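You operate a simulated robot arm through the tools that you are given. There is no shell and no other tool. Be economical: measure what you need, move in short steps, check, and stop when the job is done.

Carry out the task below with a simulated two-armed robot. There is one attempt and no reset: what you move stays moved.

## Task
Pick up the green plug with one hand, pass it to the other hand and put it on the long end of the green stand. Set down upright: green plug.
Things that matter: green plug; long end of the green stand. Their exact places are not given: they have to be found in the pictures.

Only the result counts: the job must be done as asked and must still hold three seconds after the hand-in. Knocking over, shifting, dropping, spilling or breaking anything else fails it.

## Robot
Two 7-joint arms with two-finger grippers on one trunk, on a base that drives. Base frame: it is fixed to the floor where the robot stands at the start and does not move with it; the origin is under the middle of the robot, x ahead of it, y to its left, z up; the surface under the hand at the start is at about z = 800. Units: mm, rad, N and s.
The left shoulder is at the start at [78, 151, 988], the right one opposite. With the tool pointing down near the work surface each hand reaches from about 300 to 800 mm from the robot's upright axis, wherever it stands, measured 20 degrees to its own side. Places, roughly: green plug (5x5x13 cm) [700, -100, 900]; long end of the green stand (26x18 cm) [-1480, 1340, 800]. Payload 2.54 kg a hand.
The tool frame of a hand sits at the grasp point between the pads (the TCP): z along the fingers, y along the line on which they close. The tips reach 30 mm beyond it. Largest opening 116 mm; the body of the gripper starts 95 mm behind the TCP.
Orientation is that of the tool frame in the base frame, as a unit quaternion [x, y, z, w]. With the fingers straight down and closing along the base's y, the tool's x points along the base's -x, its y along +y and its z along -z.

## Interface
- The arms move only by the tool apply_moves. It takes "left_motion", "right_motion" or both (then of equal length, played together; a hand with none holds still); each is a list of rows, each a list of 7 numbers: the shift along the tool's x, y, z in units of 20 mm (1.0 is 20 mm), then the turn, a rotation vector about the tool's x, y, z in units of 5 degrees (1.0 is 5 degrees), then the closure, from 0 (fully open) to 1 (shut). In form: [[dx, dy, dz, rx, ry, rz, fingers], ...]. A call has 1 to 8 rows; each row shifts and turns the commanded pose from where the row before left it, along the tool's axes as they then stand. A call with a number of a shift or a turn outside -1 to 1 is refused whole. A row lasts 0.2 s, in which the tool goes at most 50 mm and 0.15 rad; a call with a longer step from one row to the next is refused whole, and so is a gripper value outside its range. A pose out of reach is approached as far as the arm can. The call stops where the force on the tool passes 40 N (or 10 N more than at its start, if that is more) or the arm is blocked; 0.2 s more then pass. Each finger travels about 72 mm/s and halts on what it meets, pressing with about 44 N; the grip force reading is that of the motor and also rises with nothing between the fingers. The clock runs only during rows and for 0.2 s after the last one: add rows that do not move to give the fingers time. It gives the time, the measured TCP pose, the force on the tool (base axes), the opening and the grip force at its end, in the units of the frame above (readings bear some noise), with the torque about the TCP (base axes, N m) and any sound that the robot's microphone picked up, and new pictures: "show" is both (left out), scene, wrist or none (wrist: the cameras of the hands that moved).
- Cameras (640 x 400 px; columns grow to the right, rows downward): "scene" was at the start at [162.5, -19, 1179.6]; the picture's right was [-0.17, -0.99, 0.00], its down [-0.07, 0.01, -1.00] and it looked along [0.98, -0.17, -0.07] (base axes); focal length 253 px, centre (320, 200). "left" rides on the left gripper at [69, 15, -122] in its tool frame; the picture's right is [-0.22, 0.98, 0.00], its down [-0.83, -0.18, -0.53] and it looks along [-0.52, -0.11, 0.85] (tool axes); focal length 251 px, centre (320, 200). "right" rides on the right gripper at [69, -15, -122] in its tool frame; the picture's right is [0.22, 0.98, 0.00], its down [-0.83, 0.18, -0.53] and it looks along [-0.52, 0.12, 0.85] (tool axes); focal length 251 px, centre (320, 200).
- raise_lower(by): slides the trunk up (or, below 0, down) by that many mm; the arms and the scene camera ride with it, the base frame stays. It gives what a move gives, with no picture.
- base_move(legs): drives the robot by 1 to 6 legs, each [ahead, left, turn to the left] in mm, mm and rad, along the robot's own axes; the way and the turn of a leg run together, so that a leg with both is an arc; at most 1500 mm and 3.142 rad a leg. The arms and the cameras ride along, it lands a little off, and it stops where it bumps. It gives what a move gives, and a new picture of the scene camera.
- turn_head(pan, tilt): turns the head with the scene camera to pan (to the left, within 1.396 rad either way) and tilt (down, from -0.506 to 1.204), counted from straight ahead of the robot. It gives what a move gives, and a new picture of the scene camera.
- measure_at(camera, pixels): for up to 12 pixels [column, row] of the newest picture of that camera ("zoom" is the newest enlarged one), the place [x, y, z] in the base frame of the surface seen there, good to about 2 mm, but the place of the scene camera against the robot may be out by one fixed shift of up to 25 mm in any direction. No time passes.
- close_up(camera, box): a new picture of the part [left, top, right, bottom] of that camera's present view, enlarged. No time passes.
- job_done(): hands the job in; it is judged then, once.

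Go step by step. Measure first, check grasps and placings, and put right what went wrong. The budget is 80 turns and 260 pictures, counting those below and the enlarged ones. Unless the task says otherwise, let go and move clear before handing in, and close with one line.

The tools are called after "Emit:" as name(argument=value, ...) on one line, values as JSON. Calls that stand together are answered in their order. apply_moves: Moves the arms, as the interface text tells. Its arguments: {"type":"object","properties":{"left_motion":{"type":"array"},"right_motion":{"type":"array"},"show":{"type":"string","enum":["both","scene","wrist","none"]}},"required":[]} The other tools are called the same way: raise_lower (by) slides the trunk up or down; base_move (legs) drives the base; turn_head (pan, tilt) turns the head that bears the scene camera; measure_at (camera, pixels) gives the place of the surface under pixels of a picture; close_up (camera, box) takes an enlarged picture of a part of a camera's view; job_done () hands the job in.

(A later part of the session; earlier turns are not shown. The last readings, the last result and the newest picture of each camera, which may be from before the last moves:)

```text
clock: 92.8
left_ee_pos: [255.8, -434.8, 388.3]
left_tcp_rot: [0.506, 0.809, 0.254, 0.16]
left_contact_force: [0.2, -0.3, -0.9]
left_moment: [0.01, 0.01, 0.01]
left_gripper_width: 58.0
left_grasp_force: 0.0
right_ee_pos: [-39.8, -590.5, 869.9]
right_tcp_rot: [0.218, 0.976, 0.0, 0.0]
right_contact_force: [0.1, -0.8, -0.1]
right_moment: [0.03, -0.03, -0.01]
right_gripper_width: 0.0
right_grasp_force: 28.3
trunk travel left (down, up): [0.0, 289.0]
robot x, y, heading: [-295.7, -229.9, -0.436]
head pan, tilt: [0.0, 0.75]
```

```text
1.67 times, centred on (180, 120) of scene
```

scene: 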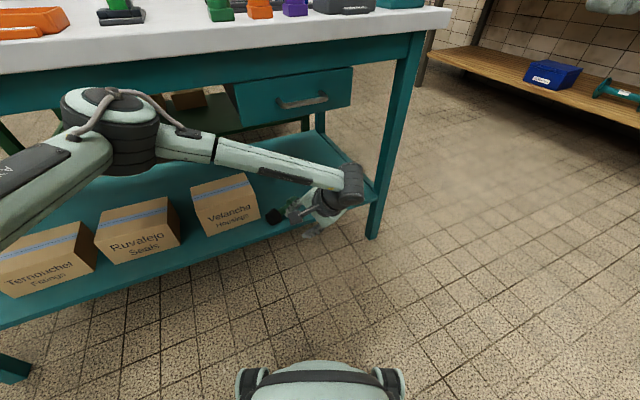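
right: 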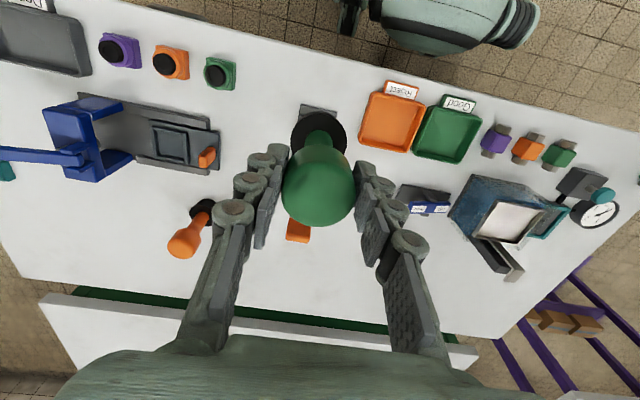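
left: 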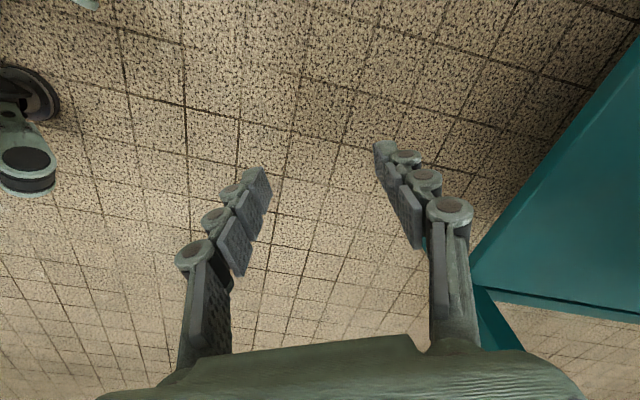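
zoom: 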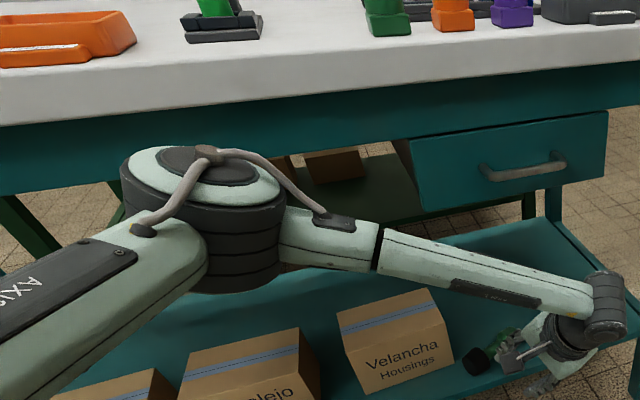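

The elbow can reach at most about 410 mm ahead of the shoulder, so the base may advance only ~65 mm. I extend the arm 80 mm in x first.

Emit:
apply_moves(left_motion=[[-0.435, 0.737, 0.516, 0, 0, 0, 0.5], [-0.435, 0.737, 0.516, 0, 0, 0, 0.5], [-0.435, 0.737, 0.516, 0, 0, 0, 0.5], [-0.435, 0.737, 0.516, 0, 0, 0, 0.5], [0, 0, 0, 0, 0, 0, 0.5]], show="both")

```text
clock: 94.0
left_ee_pos: [335.9, -433.5, 387.8]
left_tcp_rot: [0.507, 0.808, 0.254, 0.16]
left_contact_force: [0.0, 0.8, -1.3]
left_moment: [0.0, -0.02, 0.01]
left_gripper_width: 58.0
left_grasp_force: 0.0
right_ee_pos: [-40.1, -589.8, 871.5]
right_tcp_rot: [0.218, 0.976, 0.0, 0.0]
right_contact_force: [-0.4, 0.1, 0.2]
right_moment: [0.01, 0.0, 0.02]
right_gripper_width: 0.0
right_grasp_force: 28.4
trunk travel left (down, up): [0.0, 289.0]
robot x, y, heading: [-296.5, -225.1, -0.44]
head pan, tilt: [0.0, 0.75]
```

scene: 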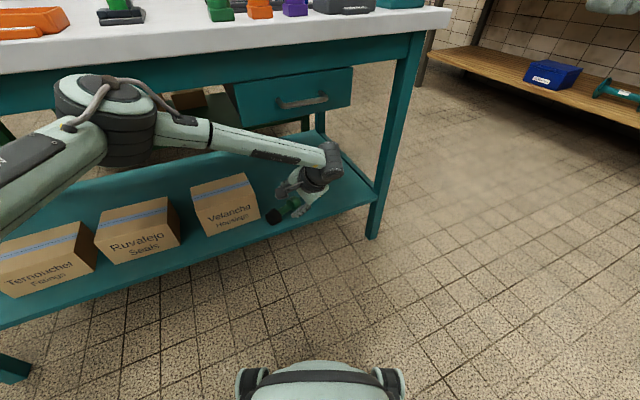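
left: 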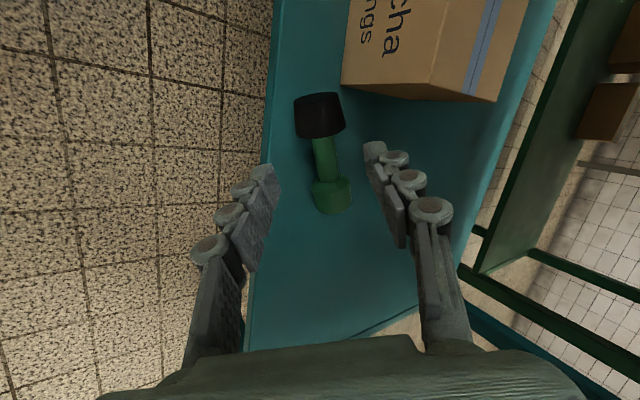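

The plug now lies between the open fingers in the left view (323,155). The arm may reach without driving; I measure again.

Emit:
measure_at(camera="left", pixels=[[319, 115], [325, 150], [330, 165], [331, 195], [312, 150], [360, 200], [300, 220], [313, 196], [348, 190]])

Emit:
measure_at(camera="scene", pixels=[[80, 80], [110, 80], [140, 85], [180, 118], [315, 150], [335, 148], [345, 30], [290, 125]])

Emit:
close_up(camera="left", box=[240, 70, 440, 270])

```text
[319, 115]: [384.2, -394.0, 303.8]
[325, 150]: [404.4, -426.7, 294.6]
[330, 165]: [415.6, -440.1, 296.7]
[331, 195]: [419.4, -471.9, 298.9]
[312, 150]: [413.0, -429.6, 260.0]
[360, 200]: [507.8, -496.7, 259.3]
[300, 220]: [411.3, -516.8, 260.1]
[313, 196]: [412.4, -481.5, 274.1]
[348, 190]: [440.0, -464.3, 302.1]
```

```text
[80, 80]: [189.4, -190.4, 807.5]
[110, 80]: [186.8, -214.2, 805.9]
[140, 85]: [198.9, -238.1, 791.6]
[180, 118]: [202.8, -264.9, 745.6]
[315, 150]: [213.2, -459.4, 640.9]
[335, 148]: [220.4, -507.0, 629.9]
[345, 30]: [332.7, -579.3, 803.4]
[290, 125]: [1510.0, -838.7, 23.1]
```

```text
2.00 times, centred on (340, 170) of left
```

zoom: 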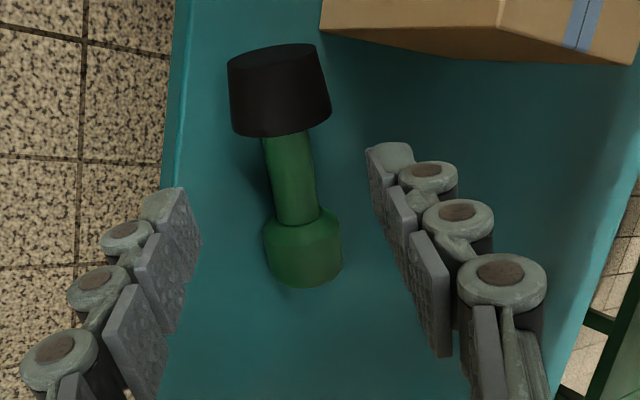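

Neck axis is at about (415,-434,286). I move to 60 mm short of the grasp along the finger direction with the fingers narrowed to 34 mm, so the lower finger clears the shelf.

Emit:
apply_moves(left_motion=[[-0.577, 0.04, 0.657, 0, 0, 0, 0.6], [-0.577, 0.04, 0.657, 0, 0, 0, 0.7], [-0.577, 0.04, 0.657, 0, 0, 0, 0.707], [0, 0, 0, 0, 0, 0, 0.707]], show="wrist")

Emit:
close_up(camera="left", box=[220, 70, 420, 270])

```text
clock: 95.0
left_ee_pos: [373.0, -454.1, 357.7]
left_tcp_rot: [0.506, 0.809, 0.254, 0.159]
left_contact_force: [-0.2, -0.7, 0.8]
left_moment: [-0.02, -0.02, -0.01]
left_gripper_width: 34.2
left_grasp_force: 0.0
right_ee_pos: [-39.4, -589.3, 871.2]
right_tcp_rot: [0.218, 0.976, 0.0, 0.0]
right_contact_force: [0.5, -0.2, -0.2]
right_moment: [0.0, -0.03, -0.03]
right_gripper_width: 0.0
right_grasp_force: 28.6
trunk travel left (down, up): [0.0, 289.0]
robot x, y, heading: [-296.9, -225.9, -0.437]
head pan, tilt: [0.0, 0.75]
```

left: 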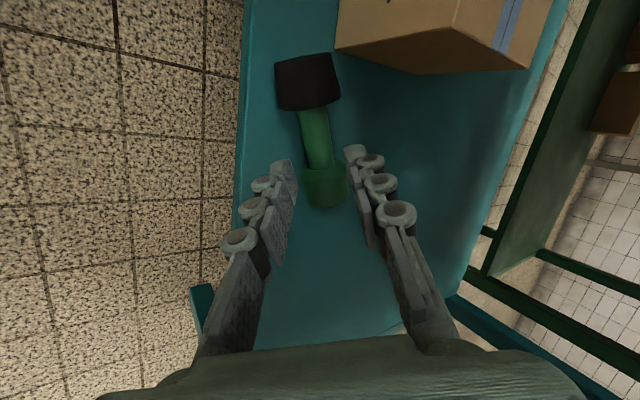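

```text
2.00 times, centred on (320, 170) of left
```

zoom: 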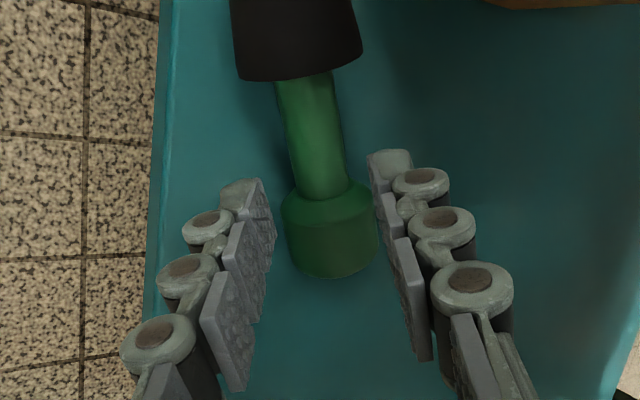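

Re-measure the neck ends from here for the final alignment.

Emit:
measure_at(camera="left", pixels=[[311, 115], [317, 137], [322, 160], [310, 138], [324, 137], [325, 190], [307, 85]])

```text
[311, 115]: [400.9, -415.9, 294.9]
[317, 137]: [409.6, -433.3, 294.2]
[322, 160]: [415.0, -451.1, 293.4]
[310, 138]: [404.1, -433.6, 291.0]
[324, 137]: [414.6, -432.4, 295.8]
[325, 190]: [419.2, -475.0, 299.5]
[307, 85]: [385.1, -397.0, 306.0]
```

Aligned within about 1 mm; I advance 61 mm along the fingers.

Emit:
apply_moves(left_motion=[[0.075, 0, 0.8, 0, 0, 0, 0.707], [0, 0, 0.8, 0, 0, 0, 0.707], [0, 0, 0.8, 0, 0, 0, 0.707], [0, 0, 0.65, 0, 0, 0, 0.707], [0, 0, 0, 0, 0, 0, 0.707]], show="wrist")

Emit:
close_up(camera="left", box=[220, 70, 420, 270])

```text
clock: 96.2
left_ee_pos: [402.7, -438.3, 306.6]
left_tcp_rot: [0.506, 0.809, 0.254, 0.159]
left_contact_force: [0.1, 0.1, -1.2]
left_moment: [0.02, 0.0, -0.02]
left_gripper_width: 34.1
left_grasp_force: 0.0
right_ee_pos: [-39.8, -589.8, 870.1]
right_tcp_rot: [0.219, 0.976, 0.0, 0.0]
right_contact_force: [0.8, 0.1, -0.2]
right_moment: [0.0, -0.03, -0.01]
right_gripper_width: 0.0
right_grasp_force: 28.4
trunk travel left (down, up): [0.0, 289.0]
robot x, y, heading: [-297.8, -229.6, -0.432]
head pan, tilt: [0.0, 0.75]
```

left: 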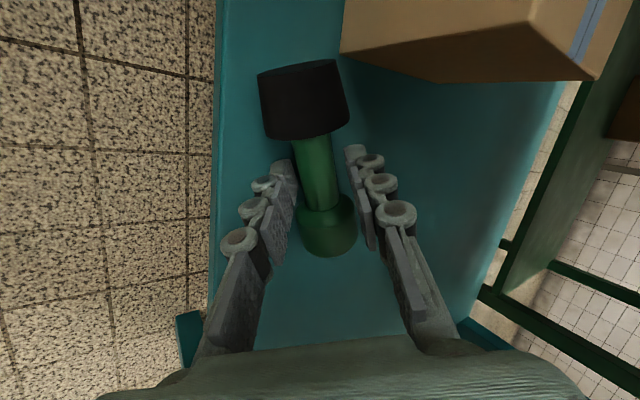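

```text
2.00 times, centred on (320, 170) of left
```

zoom: 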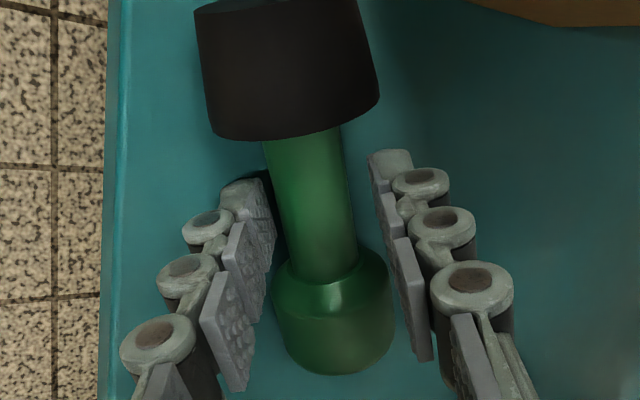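

The neck is between the fingertips. Closing.

Emit:
apply_moves(left_motion=[[0, 0, 0, 0, 0, 0, 0.8], [0, 0, 0, 0, 0, 0, 0.9], [0, 0, 0, 0, 0, 0, 1], [0, 0, 0, 0, 0, 0, 1], [0, 0, 0, 0, 0, 0, 1]], show="wrist")

```text
clock: 97.4
left_ee_pos: [403.0, -439.0, 306.4]
left_tcp_rot: [0.506, 0.809, 0.254, 0.161]
left_contact_force: [2.2, 0.6, 2.5]
left_moment: [0.16, -0.02, -0.06]
left_gripper_width: 22.1
left_grasp_force: 43.8
right_ee_pos: [-40.5, -589.3, 869.8]
right_tcp_rot: [0.218, 0.976, 0.0, 0.0]
right_contact_force: [-0.2, -0.5, 0.3]
right_moment: [-0.01, -0.04, -0.01]
right_gripper_width: 0.3
right_grasp_force: 28.7
trunk travel left (down, up): [0.0, 289.0]
robot x, y, heading: [-294.5, -229.3, -0.439]
head pan, tilt: [0.0, 0.75]
```

left: 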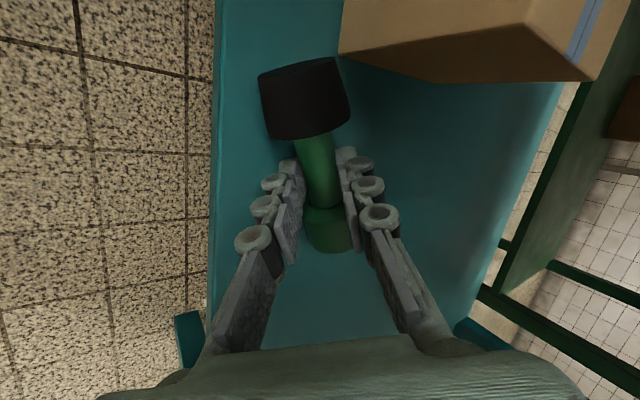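

Held at 22 mm. I back out along the fingers and then away from the shelf.

Emit:
apply_moves(left_motion=[[0, 0, -0.5, 0, 0, 0, 1], [0, 0, -0.8, 0, 0, 0, 1], [0, 0, -0.9, 0, 0, 0, 1], [0, 0, -0.9, 0, 0, 0, 1], [0.435, -0.737, -0.516, 0, 0, 0, 1], [0.435, -0.737, -0.516, 0, 0, 0, 1], [0.435, -0.737, -0.516, 0, 0, 0, 1], [0.435, -0.737, -0.516, 0, 0, 0, 1]], show="both")

```text
clock: 99.2
left_ee_pos: [290.7, -454.3, 358.3]
left_tcp_rot: [0.506, 0.809, 0.253, 0.16]
left_contact_force: [0.0, -0.7, -1.4]
left_moment: [-0.01, 0.01, 0.0]
left_gripper_width: 22.6
left_grasp_force: 43.8
right_ee_pos: [-40.1, -590.1, 870.4]
right_tcp_rot: [0.218, 0.976, -0.001, 0.0]
right_contact_force: [-0.5, -1.0, 0.6]
right_moment: [-0.01, 0.01, -0.02]
right_gripper_width: 0.1
right_grasp_force: 28.6
trunk travel left (down, up): [0.0, 289.0]
robot x, y, heading: [-297.3, -228.8, -0.436]
head pan, tilt: [0.0, 0.75]
```

scene: 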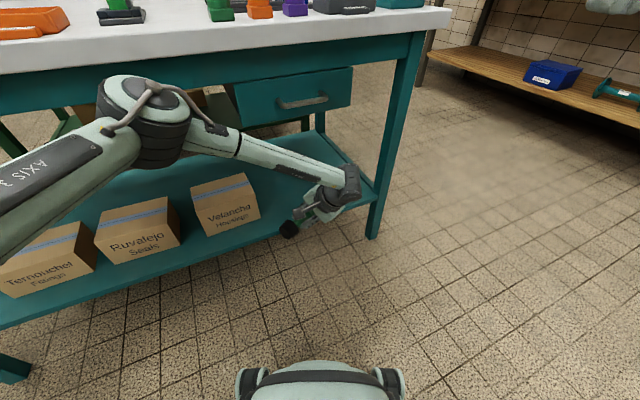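
left: 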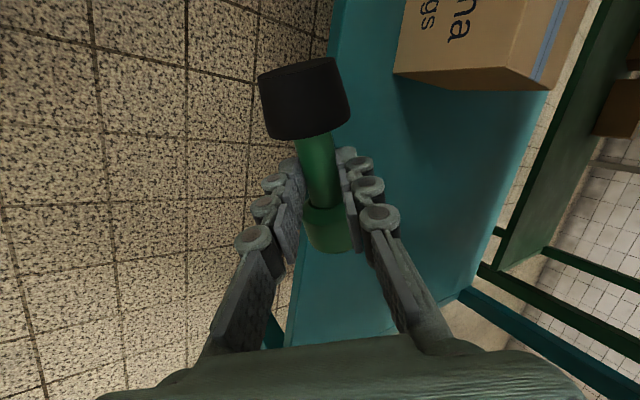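

The plug is held firmly. I reverse the base clear of the table and raise the trunk.

Emit:
base_move(legs=[[-230, 0, 0]])

Emit:
raise_lower(by=225)

Emit:
apply_moves(left_motion=[[0, 0, 0, 1, 0, 0, 1], [0, 0, 0, 1, 0, 0, 1], [0, 0, 0, 1, 0, 0, 1], [0, 0, 0, 1, 0, 0, 1], [0, 0, 0, 1, 0, 0, 1], [0, 0, 0, 1, 0, 0, 1], [0, 0, 0, 1, 0, 0, 1], [0, 0, 0, 0, 0, 0, 1]], show="none")

Emit:
apply_moves(left_motion=[[0, 0, -1, 0, 0, -1, 1], [0, 0, -1, 0, 0, -1, 1], [0, 0, -1, 0, 0, -1, 1], [0, 0, -1, 0, 0, -1, 1], [0, 0, -1, 0, 0, -1, 1], [0, 0, -1, 0, 0, -1, 1], [0, 0, -1, 0, 0, -1, 1], [0, 0, -1, 0, 0, 0, 1]], show="both")

```text
clock: 100.9
left_ee_pos: [85.1, -356.0, 358.3]
left_tcp_rot: [0.506, 0.808, 0.254, 0.16]
left_contact_force: [0.2, 0.1, -1.3]
left_moment: [0.03, 0.0, -0.01]
left_gripper_width: 21.9
left_grasp_force: 44.2
right_ee_pos: [-246.1, -493.6, 870.4]
right_tcp_rot: [0.218, 0.976, 0.0, 0.0]
right_contact_force: [0.3, -0.1, -0.3]
right_moment: [-0.02, 0.0, 0.02]
right_gripper_width: 0.2
right_grasp_force: 28.6
trunk travel left (down, up): [0.0, 289.0]
robot x, y, heading: [-508.0, -131.3, -0.439]
head pan, tilt: [0.0, 0.75]
```

scene: 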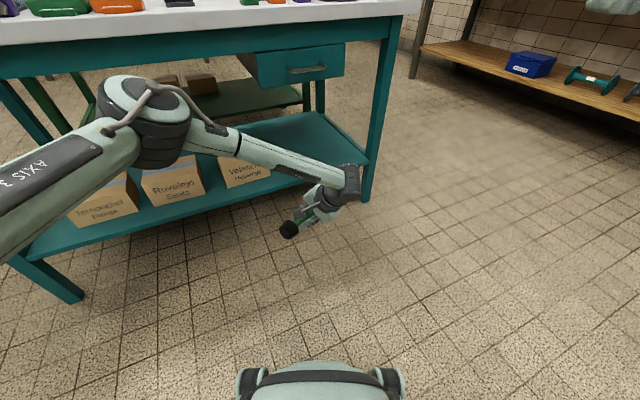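

```text
clock: 103.3
left_ee_pos: [84.6, -355.9, 582.5]
left_tcp_rot: [0.506, 0.809, 0.253, 0.16]
left_contact_force: [-0.3, 0.7, -0.5]
left_moment: [0.02, -0.01, 0.03]
left_gripper_width: 22.2
left_grasp_force: 43.6
right_ee_pos: [-245.7, -491.9, 1096.0]
right_tcp_rot: [0.217, 0.976, 0.0, 0.0]
right_contact_force: [-0.3, -0.2, -0.4]
right_moment: [0.01, 0.0, 0.04]
right_gripper_width: 0.0
right_grasp_force: 28.8
trunk travel left (down, up): [-225.0, 64.0]
robot x, y, heading: [-504.1, -130.9, -0.435]
head pan, tilt: [0.0, 0.75]
```

```text
clock: 105.1
left_ee_pos: [84.4, -356.1, 583.0]
left_tcp_rot: [0.531, 0.848, -0.002, 0.0]
left_contact_force: [0.1, -0.6, -0.7]
left_moment: [0.0, -0.01, 0.04]
left_gripper_width: 22.1
left_grasp_force: 43.8
right_ee_pos: [-245.7, -492.7, 1095.5]
right_tcp_rot: [0.218, 0.976, 0.0, 0.0]
right_contact_force: [0.3, -0.3, 0.2]
right_moment: [-0.01, 0.01, -0.02]
right_gripper_width: 0.0
right_grasp_force: 28.1
trunk travel left (down, up): [-225.0, 64.0]
robot x, y, heading: [-501.7, -133.9, -0.438]
head pan, tilt: [0.0, 0.75]
```

```text
clock: 106.9
left_ee_pos: [85.5, -355.3, 743.4]
left_tcp_rot: [0.25, 0.968, -0.002, 0.0]
left_contact_force: [-0.2, -0.1, -1.0]
left_moment: [-0.01, 0.0, 0.0]
left_gripper_width: 22.0
left_grasp_force: 43.6
right_ee_pos: [-244.9, -492.3, 1096.6]
right_tcp_rot: [0.218, 0.976, 0.001, 0.0]
right_contact_force: [0.2, -0.1, 0.0]
right_moment: [0.01, -0.03, 0.0]
right_gripper_width: 0.0
right_grasp_force: 28.5
trunk travel left (down, up): [-225.0, 64.0]
robot x, y, heading: [-501.1, -127.5, -0.443]
head pan, tilt: [0.0, 0.75]
```

scene: 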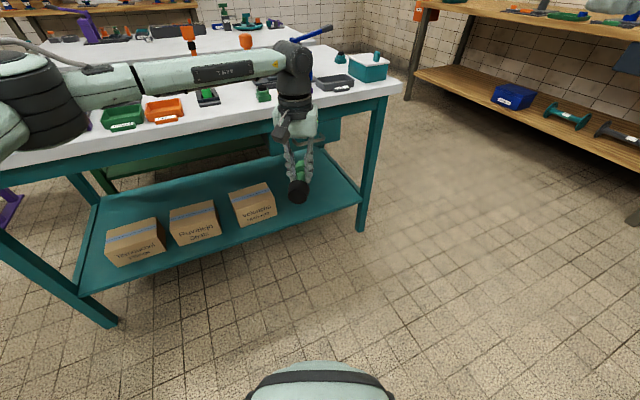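
left: 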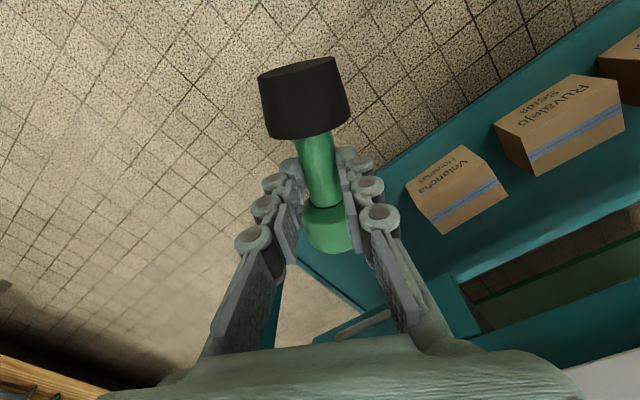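

The plug remains firmly held by the neck. I tuck the left arm in higher, then turn the base toward the green stand.

Emit:
apply_moves(left_motion=[[0.8, 0.4, -1, 0, 0, 0, 1], [0.8, 0.4, -1, 0, 0, 0, 1], [0.8, 0.4, -1, 0, 0, 0, 1], [0.8, 0.4, -1, 0, 0, 0, 1], [0.8, 0.4, -1, 0, 0, 0, 1], [0.8, 0.4, -1, 0, 0, 0, 1], [0.8, 0.4, -1, 0, 0, 0, 1], [0.8, 0.4, -1, 0, 0, 0, 1]], show="none")

Emit:
apply_moves(left_motion=[[0.8, 0, -1, 0, 0, 0, 1], [0.8, 0, -1, 0, 0, 0, 1], [0.8, 0, -1, 0, 0, 0, 1], [0.8, 0, -1, 0, 0, 0, 1], [0.5, 0, -0.5, 0, 0, 0, 1], [0, 0, 0, 0, 0, 0, 1]], show="none")

Emit:
base_move(legs=[[0, 0, 1.0], [0, 0, 1.0]])

Emit:
turn_head(pan=0.5, tilt=0.4)

```text
clock: 108.7
left_ee_pos: [4.2, -236.9, 904.7]
left_tcp_rot: [0.251, 0.968, -0.001, -0.001]
left_contact_force: [0.5, -0.4, -1.4]
left_moment: [-0.02, -0.04, 0.02]
left_gripper_width: 21.8
left_grasp_force: 43.8
right_ee_pos: [-246.3, -492.9, 1095.1]
right_tcp_rot: [0.218, 0.976, 0.0, 0.0]
right_contact_force: [0.2, -0.4, 0.4]
right_moment: [0.07, -0.01, 0.0]
right_gripper_width: 0.0
right_grasp_force: 28.6
trunk travel left (down, up): [-225.0, 64.0]
robot x, y, heading: [-506.9, -132.9, -0.441]
head pan, tilt: [0.0, 0.75]
```

```text
clock: 110.1
left_ee_pos: [-60.5, -202.2, 992.3]
left_tcp_rot: [0.251, 0.968, -0.001, -0.001]
left_contact_force: [-0.4, 0.5, -0.5]
left_moment: [0.02, 0.01, -0.03]
left_gripper_width: 21.7
left_grasp_force: 43.8
right_ee_pos: [-246.7, -492.7, 1096.4]
right_tcp_rot: [0.218, 0.976, 0.001, -0.001]
right_contact_force: [0.1, -0.4, -0.3]
right_moment: [0.01, 0.0, 0.01]
right_gripper_width: 0.0
right_grasp_force: 29.1
trunk travel left (down, up): [-225.0, 64.0]
robot x, y, heading: [-501.7, -130.6, -0.436]
head pan, tilt: [0.0, 0.75]
```

```text
clock: 115.8
left_ee_pos: [-629.1, 299.6, 991.9]
left_tcp_rot: [-0.683, 0.731, -0.001, 0.001]
left_contact_force: [-0.1, 0.3, -0.6]
left_moment: [0.0, -0.03, 0.02]
left_gripper_width: 21.8
left_grasp_force: 44.0
right_ee_pos: [-285.6, 254.9, 1094.9]
right_tcp_rot: [0.707, -0.707, 0.0, 0.0]
right_contact_force: [-0.2, -0.7, 0.3]
right_moment: [0.0, -0.01, -0.01]
right_gripper_width: 0.0
right_grasp_force: 28.0
trunk travel left (down, up): [-225.0, 64.0]
robot x, y, heading: [-501.4, -129.8, 1.572]
head pan, tilt: [0.0, 0.75]
```

scene: 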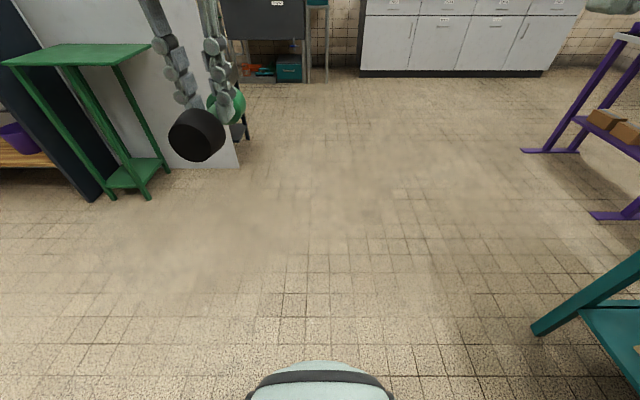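

```text
clock: 116.7
left_ee_pos: [-629.9, 300.4, 992.2]
left_tcp_rot: [-0.683, 0.731, -0.001, 0.002]
left_contact_force: [0.5, 0.4, -0.7]
left_moment: [-0.01, 0.01, 0.01]
left_gripper_width: 22.3
left_grasp_force: 43.8
right_ee_pos: [-285.5, 255.5, 1096.0]
right_tcp_rot: [0.707, -0.707, 0.0, 0.0]
right_contact_force: [0.1, 0.4, 0.4]
right_moment: [0.03, 0.01, 0.0]
right_gripper_width: 0.0
right_grasp_force: 29.1
trunk travel left (down, up): [-225.0, 64.0]
robot x, y, heading: [-500.1, -128.2, 1.571]
head pan, tilt: [0.499, 0.4]
```

scene: 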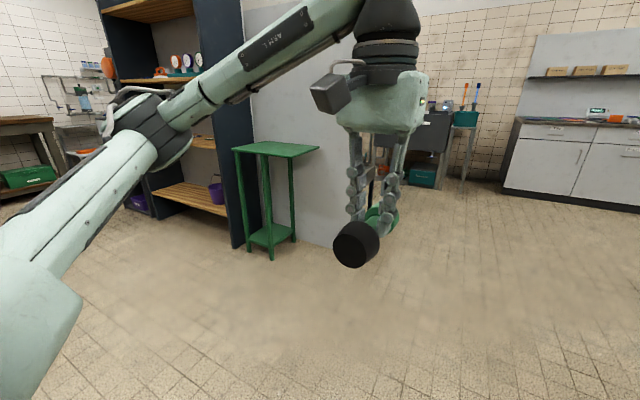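

Still held. The green stand is at (275,148); I measure its top and look closer.

Emit:
measure_at(camera="scene", pixels=[[236, 150], [258, 142], [316, 147], [298, 156], [275, 149], [262, 155], [272, 255], [235, 235], [310, 150]])

Emit:
close_up(camera="scene", box=[220, 120, 340, 195])

```text
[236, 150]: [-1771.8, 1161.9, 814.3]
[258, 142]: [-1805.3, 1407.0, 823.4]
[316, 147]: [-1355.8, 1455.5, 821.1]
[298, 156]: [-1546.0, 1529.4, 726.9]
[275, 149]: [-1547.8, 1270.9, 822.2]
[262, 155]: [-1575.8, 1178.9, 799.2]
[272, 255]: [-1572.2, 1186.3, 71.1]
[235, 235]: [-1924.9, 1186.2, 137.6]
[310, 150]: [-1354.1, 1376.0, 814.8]
```

```text
5.33 times, centred on (280, 158) of scene
```

zoom: 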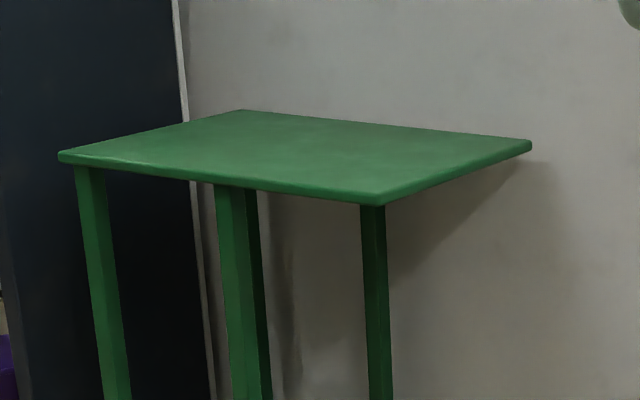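

The plate spans about x -1770…-1355, y 1160…1456, and the target end is the right (+x) half near (-1480,1340). I drive to about 700 mm in front of it.

Emit:
base_move(legs=[[360, 530, 0], [360, 530, 0]])

Emit:
turn_head(pan=-0.1, tilt=0.55)

```text
clock: 127.4
left_ee_pos: [-1681.5, 1022.4, 992.5]
left_tcp_rot: [-0.683, 0.73, -0.001, 0.001]
left_contact_force: [0.5, -0.5, -0.5]
left_moment: [0.01, -0.01, -0.01]
left_gripper_width: 21.7
left_grasp_force: 44.1
right_ee_pos: [-1341.2, 977.1, 1095.8]
right_tcp_rot: [0.707, -0.707, -0.001, 0.001]
right_contact_force: [-0.4, 0.0, 0.6]
right_moment: [0.01, -0.02, -0.01]
right_gripper_width: 0.0
right_grasp_force: 28.4
trunk travel left (down, up): [-225.0, 64.0]
robot x, y, heading: [-1559.9, 591.9, 1.57]
head pan, tilt: [0.499, 0.4]
```

scene: 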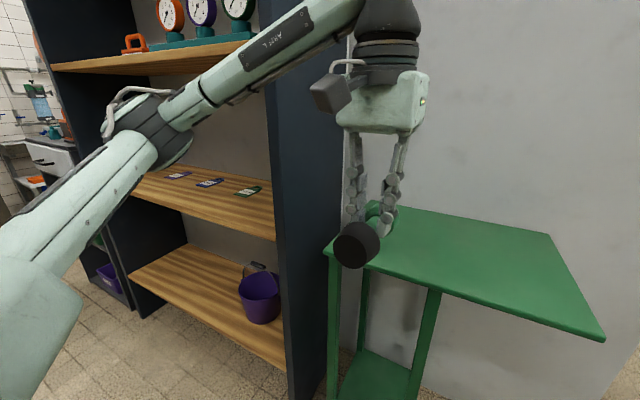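

```text
clock: 128.4
left_ee_pos: [-1682.2, 1019.6, 993.1]
left_tcp_rot: [-0.683, 0.73, -0.001, 0.001]
left_contact_force: [0.6, 0.3, -1.1]
left_moment: [-0.01, -0.01, 0.03]
left_gripper_width: 21.7
left_grasp_force: 44.0
right_ee_pos: [-1339.5, 976.1, 1095.0]
right_tcp_rot: [0.707, -0.707, 0.001, 0.0]
right_contact_force: [0.5, 0.6, 0.3]
right_moment: [0.0, 0.02, 0.02]
right_gripper_width: 0.2
right_grasp_force: 28.4
trunk travel left (down, up): [-225.0, 64.0]
robot x, y, heading: [-1557.5, 589.1, 1.576]
head pan, tilt: [-0.099, 0.55]
```

scene: 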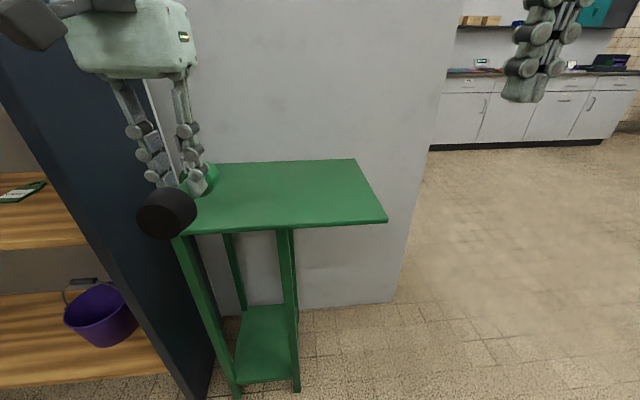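

The stand's legs are to the left and its long overhanging end is to the right, columns 290–385. I measure its corners.

Emit:
measure_at(camera="scene", pixels=[[353, 162], [384, 218], [288, 222], [288, 240], [232, 245], [190, 229], [320, 190], [300, 165], [225, 165], [340, 195]])

```text
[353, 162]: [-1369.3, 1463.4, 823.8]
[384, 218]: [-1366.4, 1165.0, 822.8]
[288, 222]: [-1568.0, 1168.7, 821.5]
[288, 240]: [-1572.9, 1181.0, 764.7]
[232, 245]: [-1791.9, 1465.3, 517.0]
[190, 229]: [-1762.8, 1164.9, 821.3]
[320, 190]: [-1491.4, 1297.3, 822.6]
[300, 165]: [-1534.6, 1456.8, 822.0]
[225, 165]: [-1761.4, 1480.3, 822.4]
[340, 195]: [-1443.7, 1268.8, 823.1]
```

The long end is x -1572…-1362, y 1155…1470 at z 800; I'll aim at (-1467,1315). Now I prepare the hand-over: the left hand goes to the middle and turns the plug upright, and the right hand moves aside and opens.

Emit:
apply_moves(left_motion=[[-0.46, -0.97, 0.13, 0, 0, 0, 1], [-0.46, -0.97, 0.13, 0, 0, 0, 1], [-0.46, -0.97, 0.13, 0, 0, 0, 1], [-0.46, -0.97, 0.13, 0, 0, 0, 1], [-0.46, -0.97, 0.13, 0, 0, 0, 1], [-0.46, -0.97, 0.13, 0, 0, 0, 1], [-0.46, -0.97, 0.13, 0, 0, 0, 1], [-0.46, -0.97, 0.13, 0, 0, 0, 1]], right_motion=[[0, -1, 0, 0, 0, 0, 0.75], [0, -1, 0, 0, 0, 0, 0.5], [0, -1, 0, 0, 0, 0, 0.25], [0, -1, 0, 0, 0, 0, 0], [0, -1, 0, 0, 0, 0, 0], [0, -1, 0, 0, 0, 0, 0], [0, -1, 0, 0, 0, 0, 0], [0, 0, 0, 0, 0, 0, 0]], show="none")

Emit:
apply_moves(left_motion=[[-0.46, -0.97, 0.13, 0, -1, 0, 1], [0, -0.97, 0, 0, -1, 0, 1], [0, -0.97, 0, 0, -1, 0, 1], [0, -0.97, 0, 0, -1, 0, 1], [0, 0, 0, 0, -1, 0, 1], [0, 0, 0, 0, -1, 0, 1], [0, 0, 0, 0, -1, 0, 1], [0, 0, 0, 0, -1, 0, 1]], show="none")

Emit:
apply_moves(left_motion=[[0, 0, 0, 0, -1, 0, 1], [0, 0, 0, 0, -1, 0, 1], [0, 0, 0, 0, -1, 0, 1], [0, 0, 0, 0, -1, 0, 1], [0, 0, 0, 0, -1, 0, 1], [0, 0, 0, 0, 0, 0, 1]], show="both")

```text
clock: 130.2
left_ee_pos: [-1522.8, 1084.6, 972.6]
left_tcp_rot: [-0.683, 0.731, 0.0, 0.0]
left_contact_force: [-0.3, 0.2, 0.0]
left_moment: [0.01, -0.03, -0.02]
left_gripper_width: 21.7
left_grasp_force: 43.4
right_ee_pos: [-1199.6, 977.1, 1094.7]
right_tcp_rot: [-0.707, 0.708, 0.001, 0.0]
right_contact_force: [0.9, -0.6, 0.7]
right_moment: [0.01, 0.01, 0.0]
right_gripper_width: 115.9
right_grasp_force: 0.1
trunk travel left (down, up): [-225.0, 64.0]
robot x, y, heading: [-1554.8, 589.1, 1.574]
head pan, tilt: [-0.099, 0.55]
```

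```text
clock: 132.0
left_ee_pos: [-1444.1, 1087.9, 969.9]
left_tcp_rot: [-0.642, 0.685, 0.233, 0.252]
left_contact_force: [0.4, 0.1, -1.1]
left_moment: [0.01, -0.01, 0.02]
left_gripper_width: 21.4
left_grasp_force: 43.8
right_ee_pos: [-1199.7, 976.7, 1095.7]
right_tcp_rot: [-0.707, 0.707, 0.0, 0.001]
right_contact_force: [-0.2, 0.0, 0.2]
right_moment: [0.01, 0.03, -0.02]
right_gripper_width: 116.1
right_grasp_force: 0.0
trunk travel left (down, up): [-225.0, 64.0]
robot x, y, heading: [-1557.3, 590.3, 1.572]
head pan, tilt: [-0.099, 0.55]
```

```text
clock: 133.4
left_ee_pos: [-1444.7, 1087.4, 969.8]
left_tcp_rot: [-0.576, 0.615, 0.367, 0.394]
left_contact_force: [0.4, 0.2, -1.2]
left_moment: [-0.02, 0.0, -0.01]
left_gripper_width: 21.3
left_grasp_force: 43.9
right_ee_pos: [-1198.9, 976.5, 1095.9]
right_tcp_rot: [-0.707, 0.707, 0.0, 0.0]
right_contact_force: [-0.6, -0.6, 0.1]
right_moment: [0.03, -0.01, 0.04]
right_gripper_width: 116.2
right_grasp_force: 0.1
trunk travel left (down, up): [-225.0, 64.0]
robot x, y, heading: [-1556.3, 591.0, 1.573]
head pan, tilt: [-0.099, 0.55]
```

scene: 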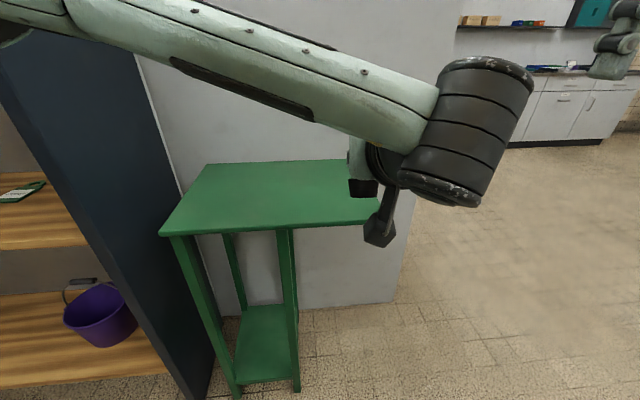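
left: 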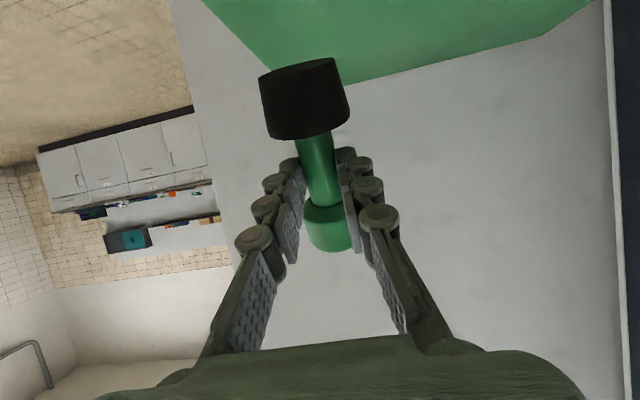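

65° done without trouble. I do the last 25° so the plug stands upright.

Emit:
apply_moves(left_motion=[[0, 0, 0, 0, -1, 0, 1], [0, 0, 0, 0, -1, 0, 1], [0, 0, 0, 0, -1, 0, 1], [0, 0, 0, 0, -1, 0, 1], [0, 0, 0, 0, -1, 0, 1], [0, 0, 0, 0, 0, 0, 1]], show="both")

Emit:
close_up(camera="right", box=[0, 0, 640, 400])

```text
clock: 134.8
left_ee_pos: [-1444.1, 1087.8, 969.9]
left_tcp_rot: [-0.483, 0.516, 0.482, 0.518]
left_contact_force: [-0.4, 0.0, 0.0]
left_moment: [-0.03, 0.01, 0.0]
left_gripper_width: 21.3
left_grasp_force: 44.1
right_ee_pos: [-1200.4, 977.2, 1096.9]
right_tcp_rot: [-0.707, 0.707, 0.0, 0.0]
right_contact_force: [-0.4, 0.2, -0.8]
right_moment: [-0.02, 0.04, 0.0]
right_gripper_width: 116.0
right_grasp_force: 0.1
trunk travel left (down, up): [-225.0, 64.0]
robot x, y, heading: [-1556.2, 591.6, 1.571]
head pan, tilt: [-0.099, 0.55]
```

scene: 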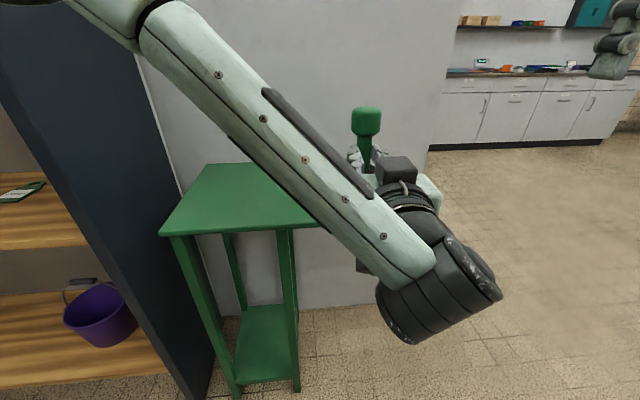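
left: 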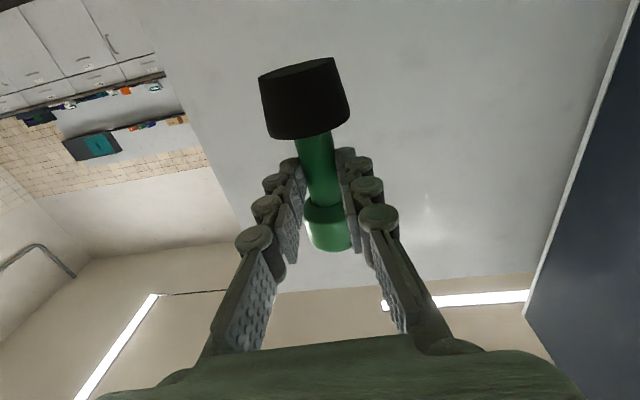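

```text
1.00 times, centred on (320, 200) of right (not enlarged: the box is as wide or as high as the picture)
```

zoom: 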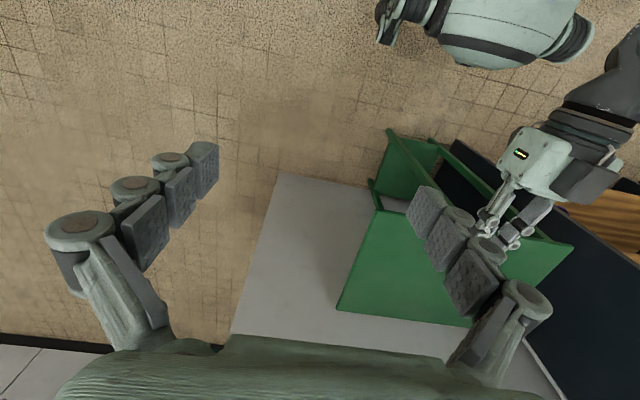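

The plug stands upright in the left hand's grip (scene 366,125). I lower it 48 mm and bring the right hand over it.

Emit:
apply_moves(left_motion=[[0.8, 0, -0.35, 0, 0, 0, 1], [0.8, 0, -0.35, 0, 0, 0, 1], [0.8, 0, -0.35, 0, 0, 0, 1], [0, 0, 0, 0, 0, 0, 1], [0, 0, 0, 0, 0, 0, 1], [0, 0, 0, 0, 0, 0, 1], [0, 0, 0, 0, 0, 0, 1], [0, 0, 0, 0, 0, 0, 1]], right_motion=[[-0.7, 0.5, 0.2, 0, 0, 0, 0], [-0.7, 0.7, 0.2, 0, 0, 0, 0], [-0.7, 0.8, 0.2, 0, 0, 0, 0], [-0.7, 1, 0.2, 0, 0, 0, 0], [-0.7, 1, 0.2, 0, 0, 0, 0], [-0.7, 1, 0.2, 0, 0, 0, 0], [-0.7, 1, 0.2, 0, 0, 0, 0], [-0.7, 1, 0.2, 0, 0, 0, 0]], show="none")

Emit:
apply_moves(right_motion=[[0, 1, 0.2, 0, 0, 0, 0], [0, 1, 0, 0, 0, 0, 0], [0, 1, 0, 0, 0, 0, 0], [0, 1, 0, 0, 0, 0, 0], [0, 0.8, 0, 0, 0, 0, 0], [0, 0, 0, 0, 0, 0, 0]], show="both")

```text
clock: 136.6
left_ee_pos: [-1447.0, 1067.6, 922.1]
left_tcp_rot: [-0.484, 0.515, 0.483, 0.517]
left_contact_force: [0.1, -0.1, -0.5]
left_moment: [-0.03, -0.02, 0.0]
left_gripper_width: 21.3
left_grasp_force: 43.9
right_ee_pos: [-1340.1, 1089.1, 1063.1]
right_tcp_rot: [0.707, -0.707, -0.001, 0.0]
right_contact_force: [-0.5, 0.1, -0.4]
right_moment: [0.01, 0.0, -0.01]
right_gripper_width: 115.9
right_grasp_force: 0.0
trunk travel left (down, up): [-225.0, 64.0]
robot x, y, heading: [-1556.7, 592.0, 1.573]
head pan, tilt: [-0.099, 0.55]
```

```text
clock: 138.0
left_ee_pos: [-1446.8, 1067.3, 923.2]
left_tcp_rot: [-0.484, 0.516, 0.481, 0.518]
left_contact_force: [-0.4, 0.1, -0.4]
left_moment: [-0.03, 0.0, -0.02]
left_gripper_width: 21.2
left_grasp_force: 43.8
right_ee_pos: [-1431.0, 1086.5, 1058.0]
right_tcp_rot: [0.707, -0.707, 0.001, -0.001]
right_contact_force: [-0.8, -0.3, -0.7]
right_moment: [-0.01, 0.0, 0.01]
right_gripper_width: 116.2
right_grasp_force: 0.1
right hand out of reach, approached as far as the arm can: row 5
trunk travel left (down, up): [-225.0, 64.0]
robot x, y, heading: [-1554.6, 590.8, 1.569]
head pan, tilt: [-0.099, 0.55]
```

scene: 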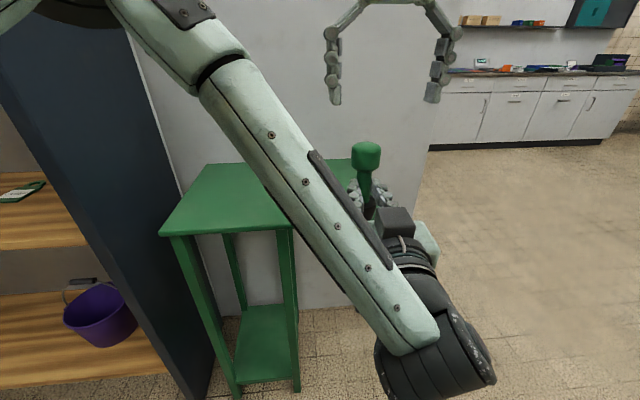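
right: 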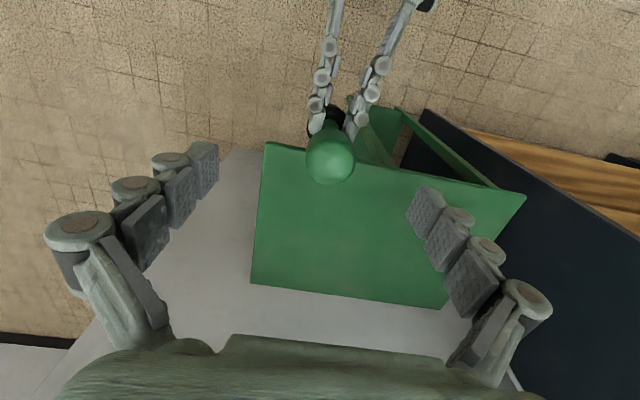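

Right hand is nearly over it. I measure the head and foot with the right camera.

Emit:
measure_at(camera="right", pixels=[[330, 160], [330, 180], [308, 160], [352, 160], [330, 142], [318, 155], [343, 155]])

Emit:
close_up(camera="scene", box=[326, 120, 406, 220])

Emit:
measure_at(camera="scene", pixels=[[366, 148], [366, 158], [366, 175], [354, 155], [378, 155]])

```text
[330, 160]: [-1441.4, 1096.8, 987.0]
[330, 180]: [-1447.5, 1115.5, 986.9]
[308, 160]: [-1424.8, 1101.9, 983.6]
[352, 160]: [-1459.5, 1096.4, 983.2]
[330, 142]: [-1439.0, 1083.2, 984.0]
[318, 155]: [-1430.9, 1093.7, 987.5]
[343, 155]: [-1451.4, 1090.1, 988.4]
```

```text
4.00 times, centred on (366, 170) of scene
```

zoom: 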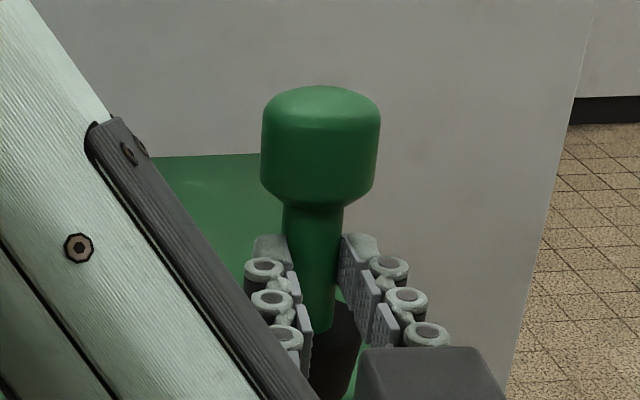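

```text
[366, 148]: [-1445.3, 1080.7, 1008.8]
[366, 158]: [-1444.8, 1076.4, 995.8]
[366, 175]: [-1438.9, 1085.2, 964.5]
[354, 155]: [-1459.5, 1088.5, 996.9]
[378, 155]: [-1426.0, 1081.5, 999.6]
```

Head top centre is (-1442,1098,987). I check the plug's uprightness with the left camera, since the zoom suggests a slight lean.

Emit:
measure_at(camera="left", pixels=[[266, 100], [305, 100], [344, 100], [302, 130], [308, 150], [320, 180], [328, 235], [310, 235], [348, 235]])

```text
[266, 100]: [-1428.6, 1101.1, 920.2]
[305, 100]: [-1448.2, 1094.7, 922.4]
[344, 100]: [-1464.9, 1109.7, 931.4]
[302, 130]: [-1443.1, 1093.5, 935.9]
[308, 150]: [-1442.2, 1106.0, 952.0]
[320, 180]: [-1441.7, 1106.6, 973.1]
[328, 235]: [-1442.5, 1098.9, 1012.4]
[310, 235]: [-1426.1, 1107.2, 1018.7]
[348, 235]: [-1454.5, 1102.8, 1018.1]
```

The lean readings disagree and are small, and the right pads close in that plane so they will square it up. I lower the right hand deeper this time, to z 970, with tips just above the left fingers.

Emit:
apply_moves(right_motion=[[0, 0, 0.9, 0, 0, 0, 0], [-0.2, 0.2, 0.9, 0, 0, 0, 0], [-0.2, 0.2, 0.9, 0, 0, 0, 0], [-0.175, 0.15, 0.9, 0, 0, 0, 0], [0, 0, 0.8, 0, 0, 0, 0], [0, 0, 0, 0, 0, 0, 0]], show="both")

Emit:
close_up(camera="scene", box=[306, 80, 426, 220])

```text
clock: 139.4
left_ee_pos: [-1446.0, 1067.3, 921.7]
left_tcp_rot: [-0.483, 0.516, 0.482, 0.518]
left_contact_force: [0.8, 0.7, 1.1]
left_moment: [0.03, -0.02, -0.01]
left_gripper_width: 0.0
left_grasp_force: 28.8
right_ee_pos: [-1442.4, 1096.9, 969.1]
right_tcp_rot: [0.707, -0.707, 0.0, 0.001]
right_contact_force: [-0.1, -0.4, 0.1]
right_moment: [0.02, 0.0, 0.0]
right_gripper_width: 115.7
right_grasp_force: 0.1
trunk travel left (down, up): [-225.0, 64.0]
robot x, y, heading: [-1554.6, 590.2, 1.572]
head pan, tilt: [-0.099, 0.55]
```

scene: 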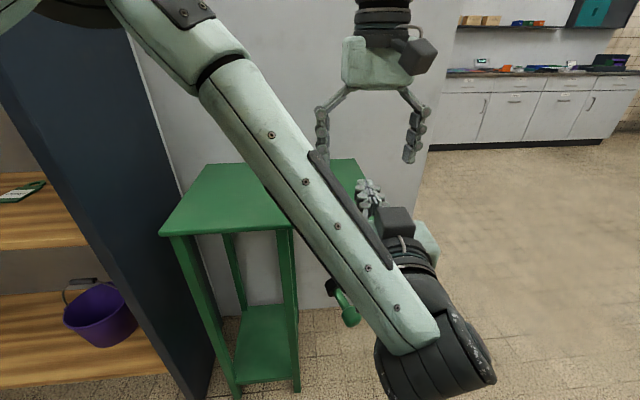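
right: 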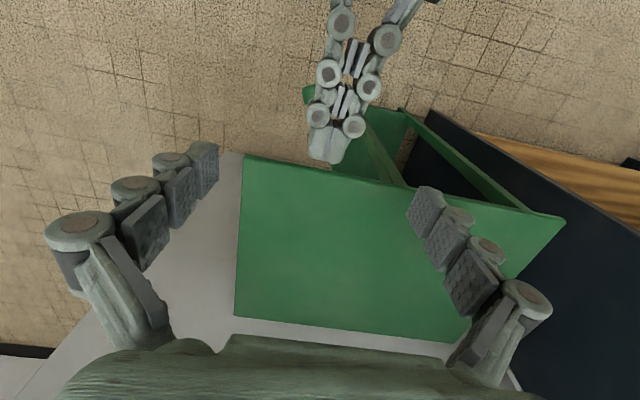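

```text
2.86 times, centred on (366, 150) of scene
```

zoom: 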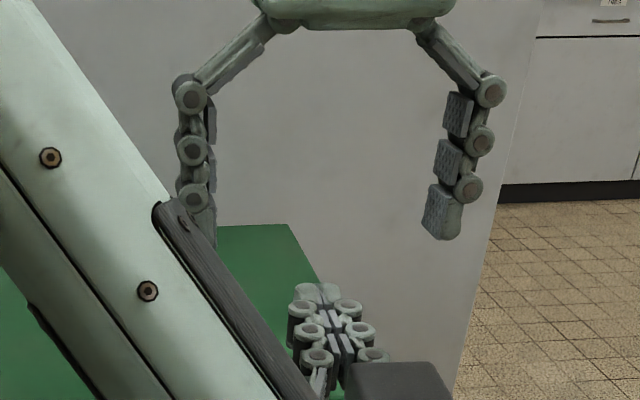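

The left grip near its fingertips slipped out and the plug fell; it's visible at (345,305) beside the stand's legs. I look for where it came to rest.

Emit:
turn_head(pan=-0.1, tilt=0.8)

Emit:
close_up(camera="right", box=[0, 0, 640, 400])

Emit:
turn_head(pan=-0.7, tilt=0.9)

```text
clock: 140.2
left_ee_pos: [-1445.3, 1067.5, 923.5]
left_tcp_rot: [-0.484, 0.516, 0.482, 0.518]
left_contact_force: [-0.3, 0.7, -0.1]
left_moment: [0.0, -0.02, 0.03]
left_gripper_width: 0.0
left_grasp_force: 28.9
right_ee_pos: [-1441.7, 1097.2, 969.8]
right_tcp_rot: [-0.707, 0.708, 0.0, 0.0]
right_contact_force: [-0.4, 1.6, 0.0]
right_moment: [0.03, 0.03, 0.0]
right_gripper_width: 116.0
right_grasp_force: 0.0
trunk travel left (down, up): [-225.0, 64.0]
robot x, y, heading: [-1556.3, 592.1, 1.572]
head pan, tilt: [-0.099, 0.799]
```

scene: 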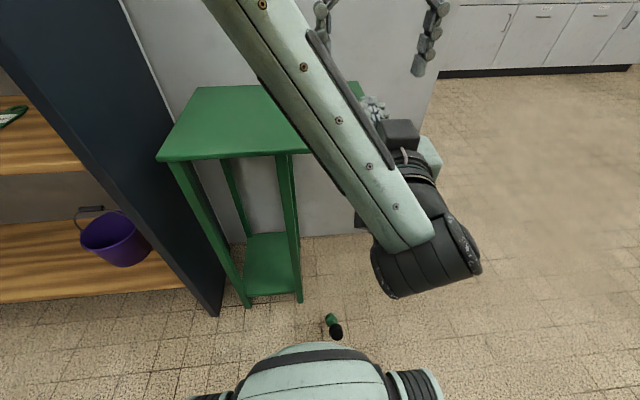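

```text
1.00 times, centred on (320, 200) of right (not enlarged: the box is as wide or as high as the picture)
```

zoom: 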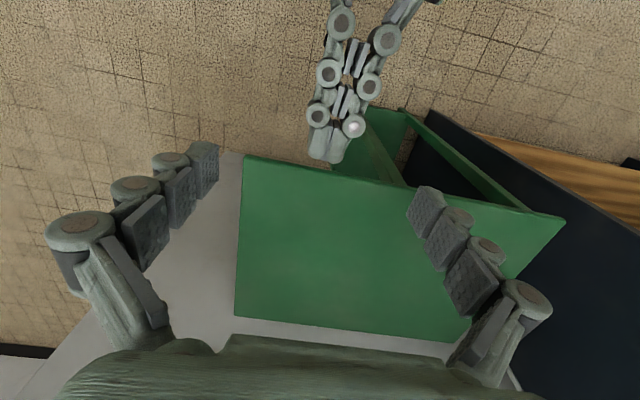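

```text
clock: 141.2
left_ee_pos: [-1445.9, 1066.5, 922.2]
left_tcp_rot: [-0.483, 0.516, 0.483, 0.517]
left_contact_force: [0.3, 0.1, -0.5]
left_moment: [-0.04, -0.03, 0.0]
left_gripper_width: 0.2
left_grasp_force: 28.7
right_ee_pos: [-1442.6, 1097.4, 970.4]
right_tcp_rot: [-0.707, 0.707, 0.001, 0.001]
right_contact_force: [0.3, 0.2, -0.5]
right_moment: [0.0, 0.03, 0.0]
right_gripper_width: 115.8
right_grasp_force: 0.1
trunk travel left (down, up): [-225.0, 64.0]
robot x, y, heading: [-1557.4, 586.1, 1.573]
head pan, tilt: [-0.7, 0.901]
```

scene: 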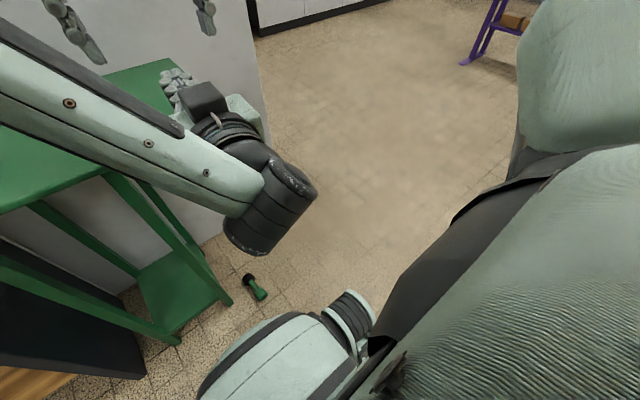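

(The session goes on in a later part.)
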